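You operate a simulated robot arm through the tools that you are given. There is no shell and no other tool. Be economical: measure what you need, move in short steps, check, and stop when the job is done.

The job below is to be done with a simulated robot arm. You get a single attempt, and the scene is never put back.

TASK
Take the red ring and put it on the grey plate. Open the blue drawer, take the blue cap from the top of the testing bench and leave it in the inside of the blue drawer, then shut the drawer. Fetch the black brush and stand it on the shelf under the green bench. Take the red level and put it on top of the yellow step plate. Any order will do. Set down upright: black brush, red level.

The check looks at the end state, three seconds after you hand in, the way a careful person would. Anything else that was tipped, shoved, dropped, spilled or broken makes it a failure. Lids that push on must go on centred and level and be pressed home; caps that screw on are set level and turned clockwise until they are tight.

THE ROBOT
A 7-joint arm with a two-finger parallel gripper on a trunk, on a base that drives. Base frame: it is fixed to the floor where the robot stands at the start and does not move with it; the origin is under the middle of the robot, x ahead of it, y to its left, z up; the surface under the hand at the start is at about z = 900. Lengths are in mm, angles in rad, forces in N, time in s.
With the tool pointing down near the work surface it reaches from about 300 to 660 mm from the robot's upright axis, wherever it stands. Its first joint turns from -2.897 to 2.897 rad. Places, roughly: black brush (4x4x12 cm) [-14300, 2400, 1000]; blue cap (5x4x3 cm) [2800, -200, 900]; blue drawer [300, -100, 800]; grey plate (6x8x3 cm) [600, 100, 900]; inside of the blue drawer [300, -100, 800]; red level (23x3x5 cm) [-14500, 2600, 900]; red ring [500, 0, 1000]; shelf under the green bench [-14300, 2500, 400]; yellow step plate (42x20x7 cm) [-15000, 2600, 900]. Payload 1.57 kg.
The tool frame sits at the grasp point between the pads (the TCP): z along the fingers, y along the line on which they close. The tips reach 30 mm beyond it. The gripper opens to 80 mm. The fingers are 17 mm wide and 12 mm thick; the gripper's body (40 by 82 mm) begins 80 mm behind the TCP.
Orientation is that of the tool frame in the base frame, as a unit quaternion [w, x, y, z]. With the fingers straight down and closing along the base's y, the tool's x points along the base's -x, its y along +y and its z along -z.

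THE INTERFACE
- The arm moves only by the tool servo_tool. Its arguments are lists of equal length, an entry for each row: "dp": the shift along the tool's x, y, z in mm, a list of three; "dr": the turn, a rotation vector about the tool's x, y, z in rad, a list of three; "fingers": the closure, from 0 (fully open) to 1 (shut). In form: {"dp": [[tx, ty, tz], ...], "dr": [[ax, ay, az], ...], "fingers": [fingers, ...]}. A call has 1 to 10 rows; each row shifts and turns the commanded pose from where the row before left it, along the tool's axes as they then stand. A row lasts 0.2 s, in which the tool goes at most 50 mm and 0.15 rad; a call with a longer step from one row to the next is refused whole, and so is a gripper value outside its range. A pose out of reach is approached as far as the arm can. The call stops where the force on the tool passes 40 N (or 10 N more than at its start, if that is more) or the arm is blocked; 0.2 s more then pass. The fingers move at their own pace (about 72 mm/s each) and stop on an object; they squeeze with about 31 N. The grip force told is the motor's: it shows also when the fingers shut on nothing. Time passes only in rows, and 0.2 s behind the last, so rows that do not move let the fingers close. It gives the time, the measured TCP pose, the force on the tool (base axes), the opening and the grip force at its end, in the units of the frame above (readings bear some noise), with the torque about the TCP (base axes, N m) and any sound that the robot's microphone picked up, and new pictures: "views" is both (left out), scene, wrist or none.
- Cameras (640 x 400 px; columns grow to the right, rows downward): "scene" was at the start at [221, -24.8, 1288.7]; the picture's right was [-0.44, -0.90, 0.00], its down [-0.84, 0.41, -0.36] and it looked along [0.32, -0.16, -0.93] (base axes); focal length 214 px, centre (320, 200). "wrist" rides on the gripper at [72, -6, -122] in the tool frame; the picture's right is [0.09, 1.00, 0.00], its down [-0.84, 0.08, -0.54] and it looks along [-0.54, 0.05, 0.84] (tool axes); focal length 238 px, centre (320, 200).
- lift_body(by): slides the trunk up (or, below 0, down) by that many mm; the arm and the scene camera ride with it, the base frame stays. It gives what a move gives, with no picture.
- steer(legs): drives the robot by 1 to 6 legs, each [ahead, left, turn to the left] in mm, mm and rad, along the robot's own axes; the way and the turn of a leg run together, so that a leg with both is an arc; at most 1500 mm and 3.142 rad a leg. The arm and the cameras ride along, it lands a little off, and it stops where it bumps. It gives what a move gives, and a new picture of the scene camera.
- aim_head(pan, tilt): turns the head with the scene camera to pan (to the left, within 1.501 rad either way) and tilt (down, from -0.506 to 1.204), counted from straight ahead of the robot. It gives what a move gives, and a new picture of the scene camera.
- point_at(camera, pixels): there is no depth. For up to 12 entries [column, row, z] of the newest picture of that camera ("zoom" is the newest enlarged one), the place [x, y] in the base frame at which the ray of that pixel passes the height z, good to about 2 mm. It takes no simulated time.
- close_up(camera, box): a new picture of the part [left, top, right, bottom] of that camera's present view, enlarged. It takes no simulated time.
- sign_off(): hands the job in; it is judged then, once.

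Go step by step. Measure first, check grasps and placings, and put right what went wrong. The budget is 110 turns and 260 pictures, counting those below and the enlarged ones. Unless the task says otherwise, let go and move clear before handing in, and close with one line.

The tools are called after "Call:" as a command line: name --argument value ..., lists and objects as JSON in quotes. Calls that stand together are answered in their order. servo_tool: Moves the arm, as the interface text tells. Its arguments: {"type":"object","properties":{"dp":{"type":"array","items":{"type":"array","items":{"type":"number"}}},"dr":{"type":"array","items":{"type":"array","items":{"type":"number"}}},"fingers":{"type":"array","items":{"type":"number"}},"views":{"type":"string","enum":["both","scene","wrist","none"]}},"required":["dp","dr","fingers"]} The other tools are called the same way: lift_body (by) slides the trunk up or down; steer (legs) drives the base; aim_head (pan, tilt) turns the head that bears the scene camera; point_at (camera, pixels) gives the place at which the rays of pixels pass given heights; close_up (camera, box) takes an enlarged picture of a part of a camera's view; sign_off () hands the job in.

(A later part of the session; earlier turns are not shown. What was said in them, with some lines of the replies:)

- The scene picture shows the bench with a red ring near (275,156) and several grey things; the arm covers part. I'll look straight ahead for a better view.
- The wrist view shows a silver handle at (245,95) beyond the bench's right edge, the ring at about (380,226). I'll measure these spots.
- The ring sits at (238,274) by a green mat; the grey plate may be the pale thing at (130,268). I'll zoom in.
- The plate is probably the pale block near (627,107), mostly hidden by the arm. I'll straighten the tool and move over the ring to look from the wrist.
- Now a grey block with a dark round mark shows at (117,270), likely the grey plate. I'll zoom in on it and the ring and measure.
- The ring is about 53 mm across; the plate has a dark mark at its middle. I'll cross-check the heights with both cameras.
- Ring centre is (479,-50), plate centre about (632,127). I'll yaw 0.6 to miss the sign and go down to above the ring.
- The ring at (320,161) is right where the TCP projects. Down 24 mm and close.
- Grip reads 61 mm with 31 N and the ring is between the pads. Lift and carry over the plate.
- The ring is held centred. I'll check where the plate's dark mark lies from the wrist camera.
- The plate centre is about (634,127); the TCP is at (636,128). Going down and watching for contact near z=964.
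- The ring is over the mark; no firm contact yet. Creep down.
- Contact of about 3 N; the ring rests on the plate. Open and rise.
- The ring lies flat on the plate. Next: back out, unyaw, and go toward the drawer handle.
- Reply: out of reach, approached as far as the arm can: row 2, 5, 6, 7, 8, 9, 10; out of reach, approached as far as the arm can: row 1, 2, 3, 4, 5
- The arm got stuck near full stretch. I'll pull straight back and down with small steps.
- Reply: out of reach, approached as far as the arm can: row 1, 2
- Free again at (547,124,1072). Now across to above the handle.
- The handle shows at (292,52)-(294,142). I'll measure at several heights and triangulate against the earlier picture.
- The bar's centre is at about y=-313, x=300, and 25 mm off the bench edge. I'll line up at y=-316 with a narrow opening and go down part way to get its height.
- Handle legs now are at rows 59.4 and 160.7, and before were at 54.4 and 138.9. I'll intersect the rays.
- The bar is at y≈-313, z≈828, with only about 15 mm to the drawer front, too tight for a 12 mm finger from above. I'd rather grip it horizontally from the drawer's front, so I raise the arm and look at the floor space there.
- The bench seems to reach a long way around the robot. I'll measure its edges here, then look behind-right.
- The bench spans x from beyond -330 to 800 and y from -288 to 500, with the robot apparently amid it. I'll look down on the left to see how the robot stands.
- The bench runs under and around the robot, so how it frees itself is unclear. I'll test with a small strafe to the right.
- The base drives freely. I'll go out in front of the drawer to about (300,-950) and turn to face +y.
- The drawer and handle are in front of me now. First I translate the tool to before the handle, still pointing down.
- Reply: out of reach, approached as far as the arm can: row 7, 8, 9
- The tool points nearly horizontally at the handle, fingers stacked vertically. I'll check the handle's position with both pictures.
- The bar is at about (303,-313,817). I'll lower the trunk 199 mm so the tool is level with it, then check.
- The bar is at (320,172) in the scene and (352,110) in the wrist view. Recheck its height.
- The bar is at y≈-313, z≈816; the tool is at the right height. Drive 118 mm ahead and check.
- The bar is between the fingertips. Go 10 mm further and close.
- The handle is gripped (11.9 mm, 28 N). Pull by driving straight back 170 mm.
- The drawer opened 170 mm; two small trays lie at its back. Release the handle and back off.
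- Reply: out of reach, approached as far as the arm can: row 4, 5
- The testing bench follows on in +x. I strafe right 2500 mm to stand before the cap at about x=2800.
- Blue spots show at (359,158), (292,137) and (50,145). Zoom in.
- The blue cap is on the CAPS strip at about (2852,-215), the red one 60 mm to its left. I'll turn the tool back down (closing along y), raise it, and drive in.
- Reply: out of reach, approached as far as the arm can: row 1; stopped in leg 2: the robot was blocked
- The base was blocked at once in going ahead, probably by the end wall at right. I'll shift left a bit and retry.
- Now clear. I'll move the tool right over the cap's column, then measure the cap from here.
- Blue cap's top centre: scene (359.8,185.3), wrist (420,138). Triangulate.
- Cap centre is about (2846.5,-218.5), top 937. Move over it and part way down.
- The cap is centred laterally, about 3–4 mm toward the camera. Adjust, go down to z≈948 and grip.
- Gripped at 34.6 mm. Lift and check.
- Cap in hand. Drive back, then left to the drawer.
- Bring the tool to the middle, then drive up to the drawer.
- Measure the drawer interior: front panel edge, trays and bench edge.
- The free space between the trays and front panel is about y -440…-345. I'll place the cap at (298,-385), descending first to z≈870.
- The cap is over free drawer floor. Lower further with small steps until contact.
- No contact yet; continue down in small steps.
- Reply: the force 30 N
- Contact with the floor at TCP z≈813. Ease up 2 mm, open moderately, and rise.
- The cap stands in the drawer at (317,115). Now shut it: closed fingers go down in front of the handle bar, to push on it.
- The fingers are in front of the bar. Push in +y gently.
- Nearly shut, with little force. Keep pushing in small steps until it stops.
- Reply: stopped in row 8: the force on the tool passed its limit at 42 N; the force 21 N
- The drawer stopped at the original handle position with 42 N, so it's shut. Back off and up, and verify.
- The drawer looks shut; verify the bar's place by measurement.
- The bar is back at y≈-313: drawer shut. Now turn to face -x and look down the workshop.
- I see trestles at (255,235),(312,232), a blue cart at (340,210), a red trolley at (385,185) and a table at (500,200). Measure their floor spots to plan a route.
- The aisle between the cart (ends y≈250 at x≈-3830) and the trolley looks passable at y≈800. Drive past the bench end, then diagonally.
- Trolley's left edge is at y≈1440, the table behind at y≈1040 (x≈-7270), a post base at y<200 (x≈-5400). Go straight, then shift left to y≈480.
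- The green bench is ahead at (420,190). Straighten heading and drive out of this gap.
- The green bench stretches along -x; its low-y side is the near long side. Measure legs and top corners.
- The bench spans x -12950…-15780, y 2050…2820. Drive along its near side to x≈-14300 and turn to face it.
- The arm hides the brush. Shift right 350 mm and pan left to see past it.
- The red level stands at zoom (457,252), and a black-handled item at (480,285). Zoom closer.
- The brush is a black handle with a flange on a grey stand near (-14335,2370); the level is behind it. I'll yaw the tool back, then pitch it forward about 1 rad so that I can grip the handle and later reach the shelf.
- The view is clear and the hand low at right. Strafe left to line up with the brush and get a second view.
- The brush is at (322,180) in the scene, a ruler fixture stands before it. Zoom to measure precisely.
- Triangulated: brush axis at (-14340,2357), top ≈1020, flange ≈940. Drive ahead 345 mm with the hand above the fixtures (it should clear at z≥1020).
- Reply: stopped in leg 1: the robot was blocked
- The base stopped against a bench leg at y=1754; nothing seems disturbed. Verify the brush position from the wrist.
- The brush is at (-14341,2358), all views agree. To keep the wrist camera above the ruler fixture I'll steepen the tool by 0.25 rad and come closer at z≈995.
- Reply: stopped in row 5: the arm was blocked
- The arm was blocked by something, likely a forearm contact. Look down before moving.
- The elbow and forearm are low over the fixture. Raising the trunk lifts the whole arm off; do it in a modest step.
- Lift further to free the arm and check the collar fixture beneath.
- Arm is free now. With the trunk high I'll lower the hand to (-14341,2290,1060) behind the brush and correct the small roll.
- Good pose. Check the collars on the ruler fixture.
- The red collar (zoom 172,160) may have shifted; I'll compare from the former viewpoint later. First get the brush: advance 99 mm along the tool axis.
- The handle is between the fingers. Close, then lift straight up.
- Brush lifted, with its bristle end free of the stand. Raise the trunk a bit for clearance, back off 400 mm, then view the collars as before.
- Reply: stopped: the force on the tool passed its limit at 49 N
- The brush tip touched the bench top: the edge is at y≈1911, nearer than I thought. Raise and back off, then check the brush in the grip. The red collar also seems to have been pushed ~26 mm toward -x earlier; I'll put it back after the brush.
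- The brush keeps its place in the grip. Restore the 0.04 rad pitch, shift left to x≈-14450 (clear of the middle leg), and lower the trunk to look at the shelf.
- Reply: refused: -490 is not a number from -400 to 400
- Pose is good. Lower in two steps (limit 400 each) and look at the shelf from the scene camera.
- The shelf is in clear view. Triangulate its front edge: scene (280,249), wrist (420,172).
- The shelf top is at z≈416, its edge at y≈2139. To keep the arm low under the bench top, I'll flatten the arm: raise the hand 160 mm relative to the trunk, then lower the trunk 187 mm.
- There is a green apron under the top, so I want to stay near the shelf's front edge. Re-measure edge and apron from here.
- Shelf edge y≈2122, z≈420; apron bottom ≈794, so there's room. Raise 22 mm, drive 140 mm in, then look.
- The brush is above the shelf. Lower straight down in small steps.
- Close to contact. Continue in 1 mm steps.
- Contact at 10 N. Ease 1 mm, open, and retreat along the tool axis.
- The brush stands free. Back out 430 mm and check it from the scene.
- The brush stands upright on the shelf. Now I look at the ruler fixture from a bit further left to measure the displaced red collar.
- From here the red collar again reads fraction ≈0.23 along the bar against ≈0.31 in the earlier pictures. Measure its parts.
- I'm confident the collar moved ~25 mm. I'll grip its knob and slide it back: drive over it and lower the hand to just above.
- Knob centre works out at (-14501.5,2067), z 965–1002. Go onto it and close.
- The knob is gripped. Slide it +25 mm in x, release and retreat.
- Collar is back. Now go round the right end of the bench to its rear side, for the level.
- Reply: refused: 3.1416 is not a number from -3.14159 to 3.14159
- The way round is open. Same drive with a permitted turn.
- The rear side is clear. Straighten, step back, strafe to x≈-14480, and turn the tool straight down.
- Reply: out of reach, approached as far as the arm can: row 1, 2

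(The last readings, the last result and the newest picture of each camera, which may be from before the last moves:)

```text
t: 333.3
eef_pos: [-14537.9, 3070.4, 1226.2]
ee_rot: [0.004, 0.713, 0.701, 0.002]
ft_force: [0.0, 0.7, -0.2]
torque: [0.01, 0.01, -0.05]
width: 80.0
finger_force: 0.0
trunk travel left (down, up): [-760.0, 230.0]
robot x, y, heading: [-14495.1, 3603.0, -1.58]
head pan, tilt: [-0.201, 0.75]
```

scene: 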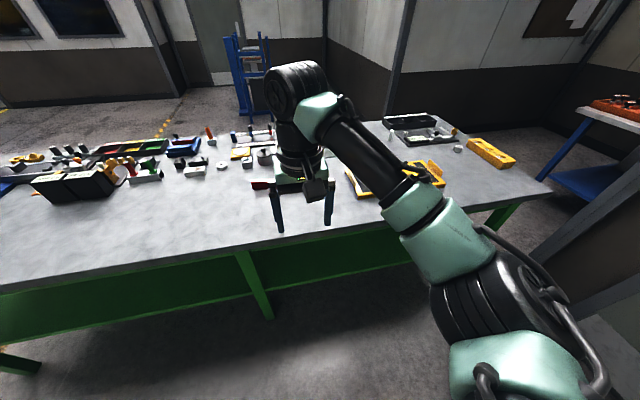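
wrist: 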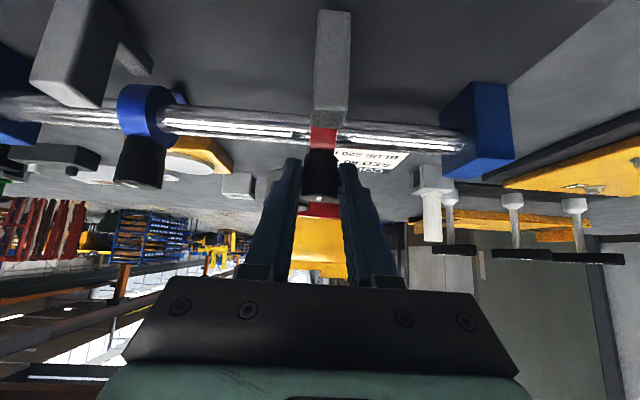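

Tool is straight down. Yaw it by -1.323 rad to close across the level, drive in, lower the trunk and look with the wrist camera.

Call:
servo_tool --dp '[[0, 0, 0], [0, 0, 0], [0, 0, 0], [0, 0, 0], [0, 0, 0], [0, 0, 0], [0, 0, 0], [0, 0, 0], [0, 0, 0]]' --dr '[[0, 0, -0.147], [0, 0, -0.147], [0, 0, -0.147], [0, 0, -0.147], [0, 0, -0.147], [0, 0, -0.147], [0, 0, -0.147], [0, 0, -0.147], [0, 0, -0.147]]' --fingers '[0, 0, 0, 0, 0, 0, 0, 0, 0]' --views "none"

Call:
steer --legs '[[425, 60, 0]]'

Call:
lift_body --by -180

Call:
servo_tool --dp '[[0, 0, 0]]' --dr '[[0, 0, 0]]' --fingers '[0]'

```text
t: 335.3
eef_pos: [-14539.4, 3071.3, 1225.6]
ee_rot: [0.004, 0.131, 0.991, -0.001]
ft_force: [-0.2, -0.3, -0.1]
torque: [-0.03, -0.01, 0.01]
width: 80.2
finger_force: 0.0
trunk travel left (down, up): [-760.0, 230.0]
robot x, y, heading: [-14492.9, 3601.6, -1.577]
head pan, tilt: [-0.201, 0.75]
```

```text
t: 337.9
eef_pos: [-14475.5, 2642.4, 1225.2]
ee_rot: [0.003, 0.129, 0.992, 0.0]
ft_force: [-0.2, 0.2, -0.8]
torque: [-0.05, -0.02, 0.02]
width: 80.0
finger_force: 0.2
trunk travel left (down, up): [-760.0, 230.0]
robot x, y, heading: [-14438.3, 3171.9, -1.571]
head pan, tilt: [-0.201, 0.75]
```

scene: 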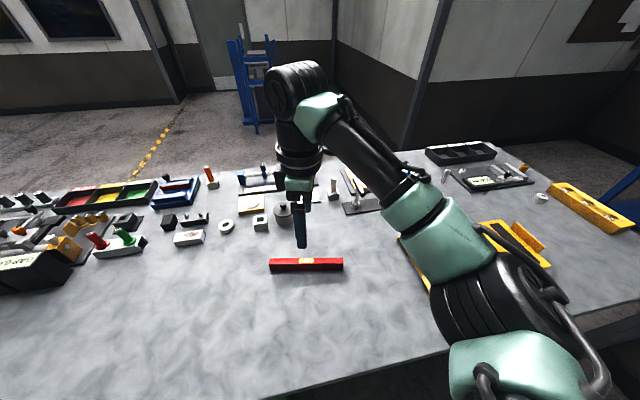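

```text
t: 339.9
eef_pos: [-14477.1, 2643.3, 1046.0]
ee_rot: [0.003, 0.128, 0.992, 0.0]
ft_force: [-0.4, 0.5, -0.4]
torque: [-0.01, 0.0, 0.02]
width: 80.2
finger_force: 0.0
trunk travel left (down, up): [-580.0, 410.0]
robot x, y, heading: [-14432.2, 3169.2, -1.574]
head pan, tilt: [-0.201, 0.75]
```

```text
t: 340.3
eef_pos: [-14476.6, 2642.4, 1046.0]
ee_rot: [0.003, 0.128, 0.992, 0.0]
ft_force: [-0.9, -0.2, 0.0]
torque: [-0.03, 0.04, 0.02]
width: 80.1
finger_force: 0.0
trunk travel left (down, up): [-580.0, 410.0]
robot x, y, heading: [-14434.1, 3172.1, -1.57]
head pan, tilt: [-0.201, 0.75]
```

scene: 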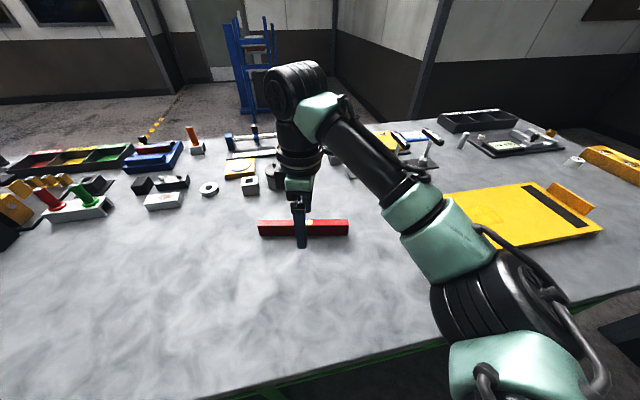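
wrist: 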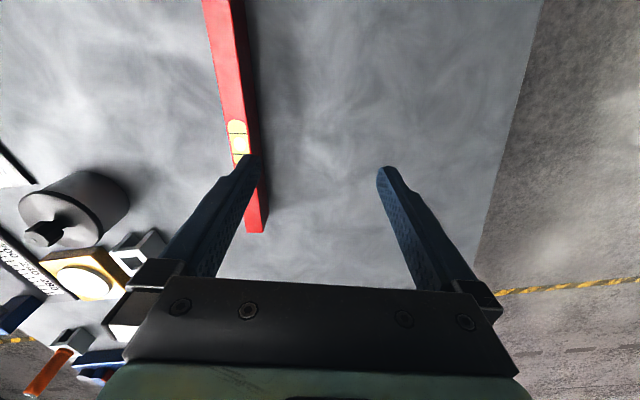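

The level shows in the wrist view with the vial at (238,140). Measure its axis.

Call:
close_up --camera "wrist" --box '[130, 0, 390, 240]'

Call:
point_at --camera "wrist" --pixels '[[236, 122, 950], [241, 158, 950], [219, 10, 950], [228, 60, 950], [252, 210, 950], [253, 230, 900]]'

Call:
point_at --camera "scene" --pixels '[[258, 221, 950], [348, 220, 950], [455, 200, 930], [520, 182, 930], [604, 228, 930], [490, 250, 930], [540, 188, 930], [587, 222, 930]]'

```text
1.67 times, centred on (260, 120) of wrist
```

zoom: 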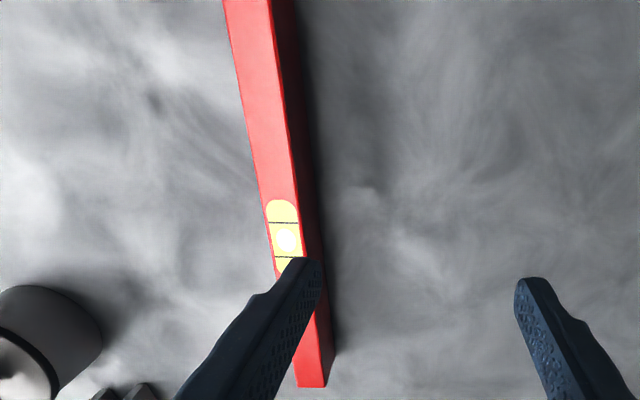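

```text
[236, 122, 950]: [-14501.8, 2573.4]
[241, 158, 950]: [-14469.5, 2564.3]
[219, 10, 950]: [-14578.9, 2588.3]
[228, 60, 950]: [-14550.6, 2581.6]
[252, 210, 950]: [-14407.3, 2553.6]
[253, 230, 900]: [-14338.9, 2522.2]
```

```text
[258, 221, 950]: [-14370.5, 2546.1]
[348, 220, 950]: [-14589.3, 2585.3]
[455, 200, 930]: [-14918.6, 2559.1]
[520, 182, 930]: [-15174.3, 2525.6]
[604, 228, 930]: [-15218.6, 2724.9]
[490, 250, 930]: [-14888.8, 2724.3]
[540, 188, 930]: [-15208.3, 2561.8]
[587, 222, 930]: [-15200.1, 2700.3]
```

Level centre ≈(-14481,2568), axis at about -10.8°. Move over it, trim yaw, go down and grip.

Call:
servo_tool --dp '[[-7.3, -36.5, 0], [-7.3, -36.6, 0], [0, 0, 34], [0, 0, 34], [0, 0, 33], [0, 0, 0], [0, 0, 0], [0, 0, 0], [0, 0, 0]]' --dr '[[0, 0, 0], [0, 0, -0.068], [0, 0, 0], [0, 0, 0], [0, 0, 0], [0, 0, 0], [0, 0, 0], [0, 0, 0], [0, 0, 0]]' --fingers '[0, 0, 0, 0, 0, 0, 1, 1, 1]'

```text
t: 342.3
eef_pos: [-14480.1, 2568.2, 944.6]
ee_rot: [0.004, 0.095, 0.995, 0.0]
ft_force: [-0.7, 0.0, -0.2]
torque: [-0.06, -0.07, -0.05]
width: 21.8
finger_force: 31.5
trunk travel left (down, up): [-580.0, 410.0]
robot x, y, heading: [-14436.0, 3171.1, -1.576]
head pan, tilt: [-0.201, 0.75]
```

scene: 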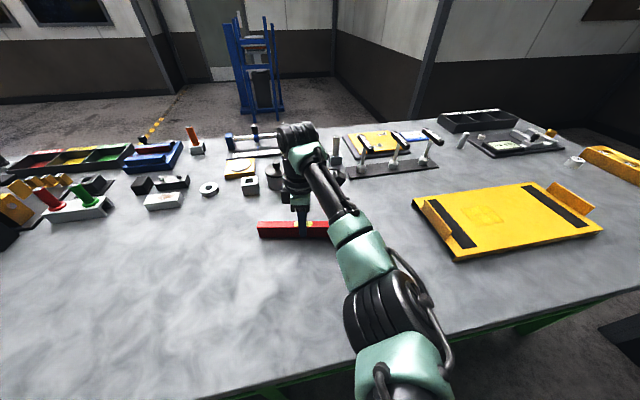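
wrist: 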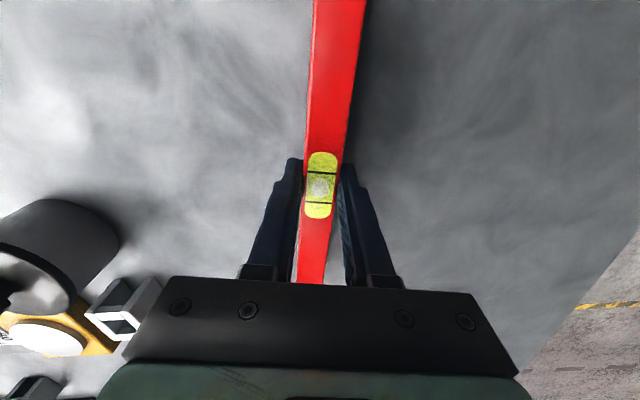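

Gripped at the vial. Lift, and measure the step plate, which is now in full view.

Call:
servo_tool --dp '[[0, 0, -25], [0, 0, -40], [0, 0, -40], [0, 0, 0]]' --dr '[[0, 0, 0], [0, 0, 0], [0, 0, 0], [0, 0, 0]]' --fingers '[1, 1, 1, 1]'

Call:
close_up --camera "scene" --box '[400, 160, 620, 298]'

```text
t: 343.3
eef_pos: [-14480.2, 2569.7, 1048.4]
ee_rot: [0.004, 0.095, 0.996, 0.001]
ft_force: [-0.2, -0.4, -2.0]
torque: [0.0, -0.01, -0.01]
width: 21.4
finger_force: 30.5
trunk travel left (down, up): [-580.0, 410.0]
robot x, y, heading: [-14435.9, 3169.9, -1.571]
head pan, tilt: [-0.201, 0.75]
```

scene: 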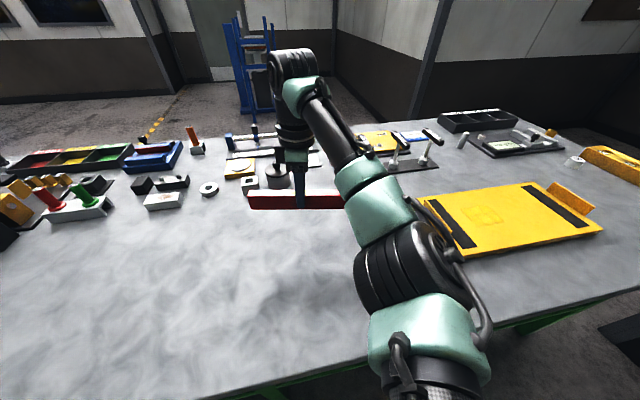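
wrist: 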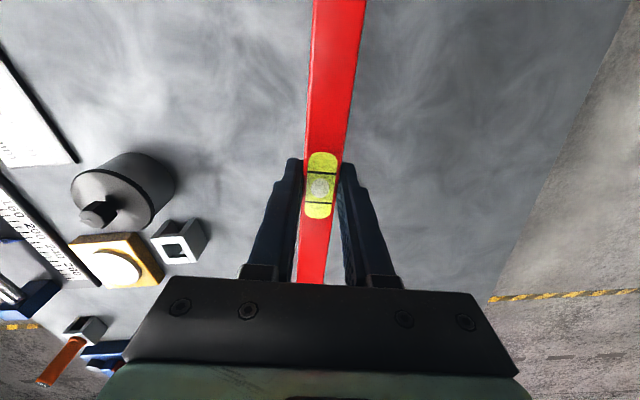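

```text
2.90 times, centred on (510, 229) of scene
```

zoom: 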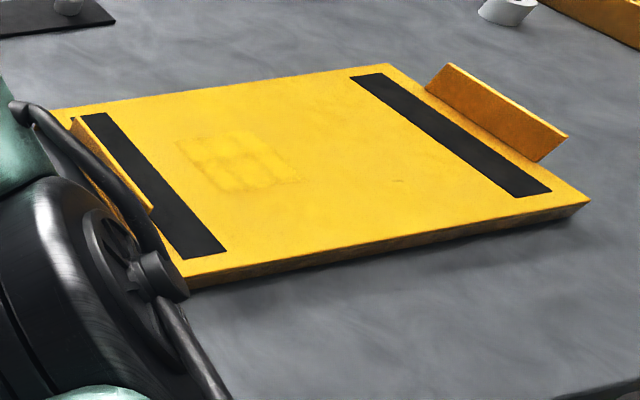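

Plate top corners in the zoom: (390,65), (590,200), (186,275), (50,110). Measure at two heights to fit its 42×20 cm size.

Call:
point_at --camera "zoom" --pixels '[[390, 65, 930], [590, 200, 930], [186, 275, 930], [50, 110, 930], [390, 65, 950], [590, 200, 950], [186, 275, 950], [50, 110, 950], [188, 288, 900], [590, 205, 900]]'

```text
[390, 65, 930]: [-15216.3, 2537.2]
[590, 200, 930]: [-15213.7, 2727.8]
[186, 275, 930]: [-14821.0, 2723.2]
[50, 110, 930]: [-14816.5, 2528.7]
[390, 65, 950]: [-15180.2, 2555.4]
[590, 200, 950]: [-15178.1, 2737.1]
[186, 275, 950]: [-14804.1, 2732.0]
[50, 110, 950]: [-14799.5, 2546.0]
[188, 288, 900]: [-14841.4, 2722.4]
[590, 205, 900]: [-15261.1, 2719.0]
```

Plate top is at z≈915–925, centre ≈(-15022,2625), aligned with x. Raise 80 mm, strafe over it, and check.

Call:
lift_body --by 80

Call:
steer --legs '[[-56, -542, 0]]'

Call:
servo_tool --dp '[[0, 0, 30], [0, 0, 30], [0, 0, 0]]' --dr '[[0, 0, 0], [0, 0, 0], [0, 0, 0]]' --fingers '[1, 1, 1]'

```text
t: 344.5
eef_pos: [-14480.3, 2568.7, 1128.4]
ee_rot: [0.004, 0.094, 0.996, 0.0]
ft_force: [0.8, -0.1, -2.0]
torque: [-0.02, 0.0, 0.03]
width: 21.3
finger_force: 31.0
trunk travel left (down, up): [-660.0, 330.0]
robot x, y, heading: [-14435.3, 3172.1, -1.573]
head pan, tilt: [-0.201, 0.75]
```

```text
t: 347.7
eef_pos: [-15038.6, 2628.0, 1128.1]
ee_rot: [0.003, 0.098, 0.995, 0.0]
ft_force: [-0.1, -0.2, -2.0]
torque: [-0.03, 0.0, -0.01]
width: 21.5
finger_force: 31.5
trunk travel left (down, up): [-660.0, 330.0]
robot x, y, heading: [-14989.6, 3231.3, -1.576]
head pan, tilt: [-0.201, 0.75]
```

scene: 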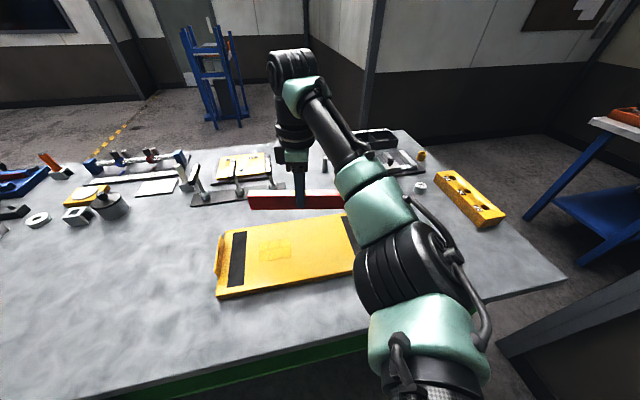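

```text
t: 348.5
eef_pos: [-15037.7, 2629.1, 1067.4]
ee_rot: [0.003, 0.098, 0.995, 0.0]
ft_force: [0.7, 0.5, -1.7]
torque: [-0.02, -0.02, 0.0]
width: 21.5
finger_force: 31.3
trunk travel left (down, up): [-660.0, 330.0]
robot x, y, heading: [-14986.5, 3233.7, -1.577]
head pan, tilt: [-0.201, 0.75]
```

scene: 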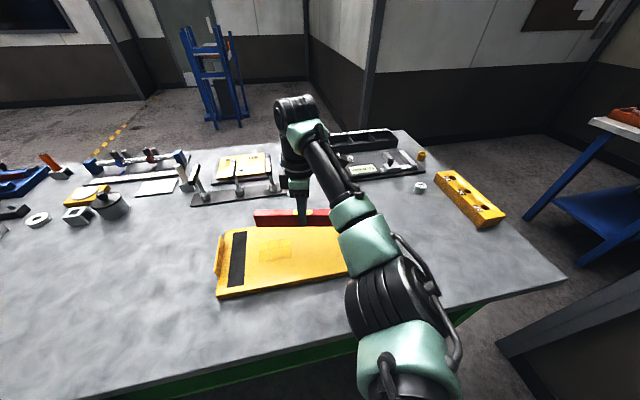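
wrist: 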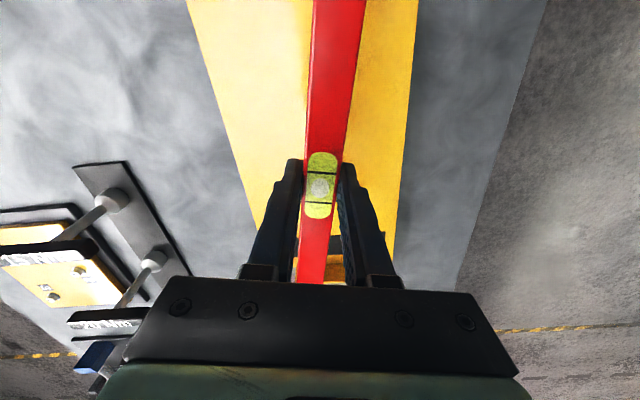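

The level is centred over the plate in width. Shift 12 mm and lower to just above, then small steps.

Call:
servo_tool --dp '[[-12, 0, 30], [0, 0, 30], [0, 0, 24], [0, 0, 4], [0, 0, 3], [0, 0, 2], [0, 0, 2], [0, 0, 2], [0, 0, 2], [0, 0, 0]]' --dr '[[0, 0, 0], [0, 0, 0], [0, 0, 0], [0, 0, 0], [0, 0, 0], [0, 0, 0], [0, 0, 0], [0, 0, 0], [0, 0, 0], [0, 0, 0]]' --fingers '[1, 1, 1, 1, 1, 1, 1, 1, 1, 1]'

```text
t: 350.7
eef_pos: [-15024.7, 2626.0, 970.4]
ee_rot: [0.004, 0.098, 0.995, 0.0]
ft_force: [-0.2, 0.2, -1.3]
torque: [0.01, 0.13, -0.01]
width: 21.5
finger_force: 31.2
trunk travel left (down, up): [-660.0, 330.0]
robot x, y, heading: [-14986.3, 3233.8, -1.572]
head pan, tilt: [-0.201, 0.75]
```

scene: 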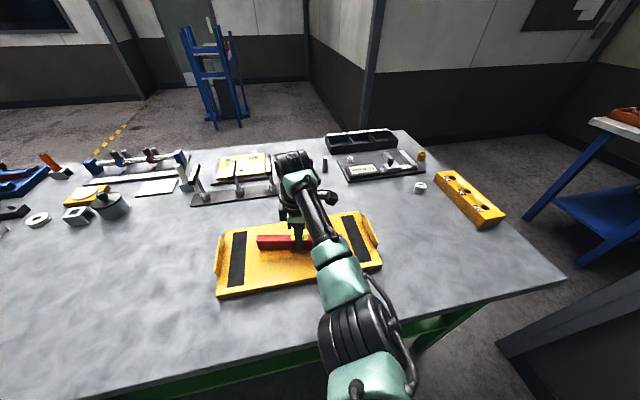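
wrist: 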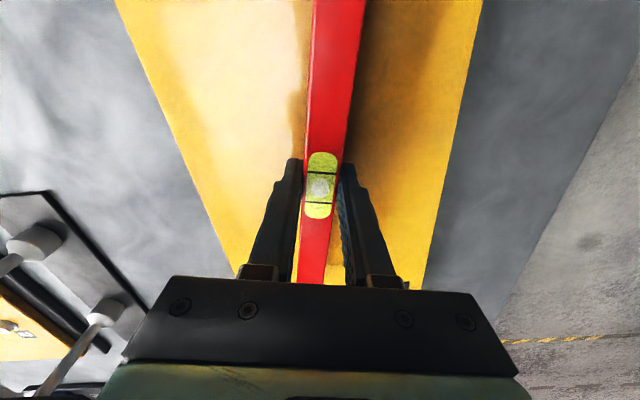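

Just at contact, it seems. A few more small steps down.

Call:
servo_tool --dp '[[0, 0, 1.5], [0, 0, 1.5], [0, 0, 1.5], [0, 0, 0]]' --dr '[[0, 0, 0], [0, 0, 0], [0, 0, 0], [0, 0, 0]]' --fingers '[1, 1, 1, 1]' --views "none"

```text
t: 351.7
eef_pos: [-15025.8, 2625.4, 969.9]
ee_rot: [0.004, 0.097, 0.995, -0.005]
ft_force: [-1.1, -0.2, 29.0]
torque: [0.36, 0.37, 0.02]
width: 21.4
finger_force: 31.2
trunk travel left (down, up): [-660.0, 330.0]
robot x, y, heading: [-14991.7, 3233.5, -1.576]
head pan, tilt: [-0.201, 0.75]
```

Firm contact at z≈970. Ease up 3.5 mm, open, and rise clear.

Call:
servo_tool --dp '[[0, 0, -3.5], [0, 0, 0], [0, 0, 0], [0, 0, 0], [0, 0, -20], [0, 0, -40], [0, 0, -40], [0, 0, -40], [0, 0, 0]]' --dr '[[0, 0, 0], [0, 0, 0], [0, 0, 0], [0, 0, 0], [0, 0, 0], [0, 0, 0], [0, 0, 0], [0, 0, 0], [0, 0, 0]]' --fingers '[1, 0.5, 0.2, 0, 0, 0, 0, 0, 0]'

Call:
close_up --camera "scene" --box '[190, 190, 400, 320]'

```text
t: 353.7
eef_pos: [-15025.8, 2626.7, 1107.7]
ee_rot: [0.004, 0.098, 0.995, -0.001]
ft_force: [0.0, 0.6, 0.3]
torque: [-0.02, 0.02, 0.0]
width: 80.1
finger_force: 0.1
trunk travel left (down, up): [-660.0, 330.0]
robot x, y, heading: [-14983.8, 3234.6, -1.575]
head pan, tilt: [-0.201, 0.75]
```

scene: 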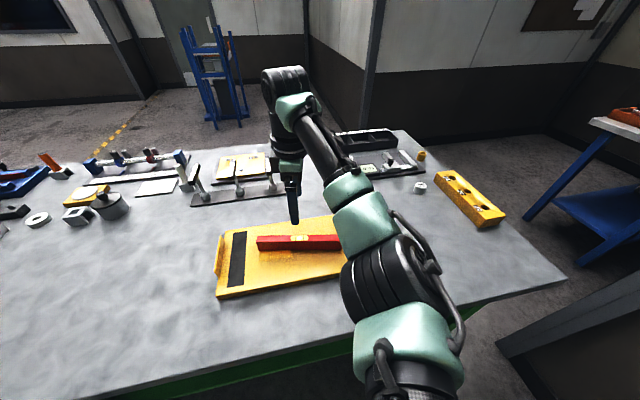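
wrist: 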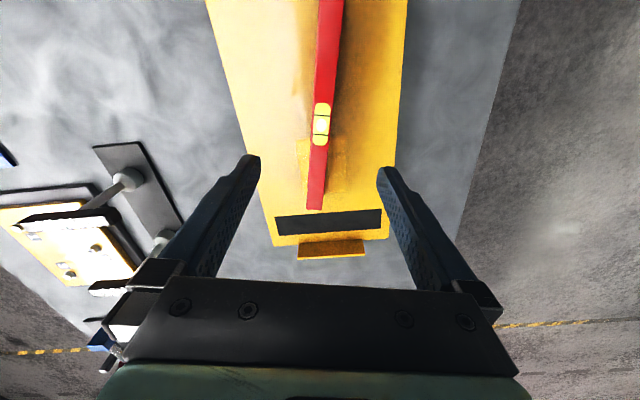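

```text
3.05 times, centred on (295, 255) of scene
```

zoom: 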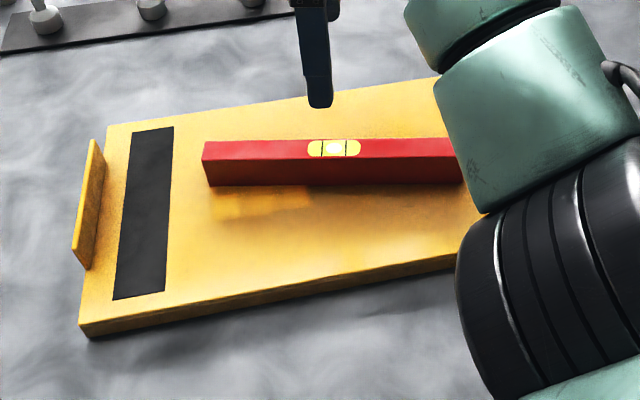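

The red level now stands upright on the step plate with the vial up. The gripper is open and well above it, and the other jobs were checked as I went, so I'm handing in.

Call:
sign_off

```text
The job is handed in.
```

All four jobs are done and handed in: the ring is on the grey plate, the cap is in the shut blue drawer, the brush stands on the shelf, and the level stands on the step plate. On the way my forearm knocked the red collar on the ruler fixture about 25 mm along its bar; I slid it back, judging its old place from earlier pictures to within a few millimetres.
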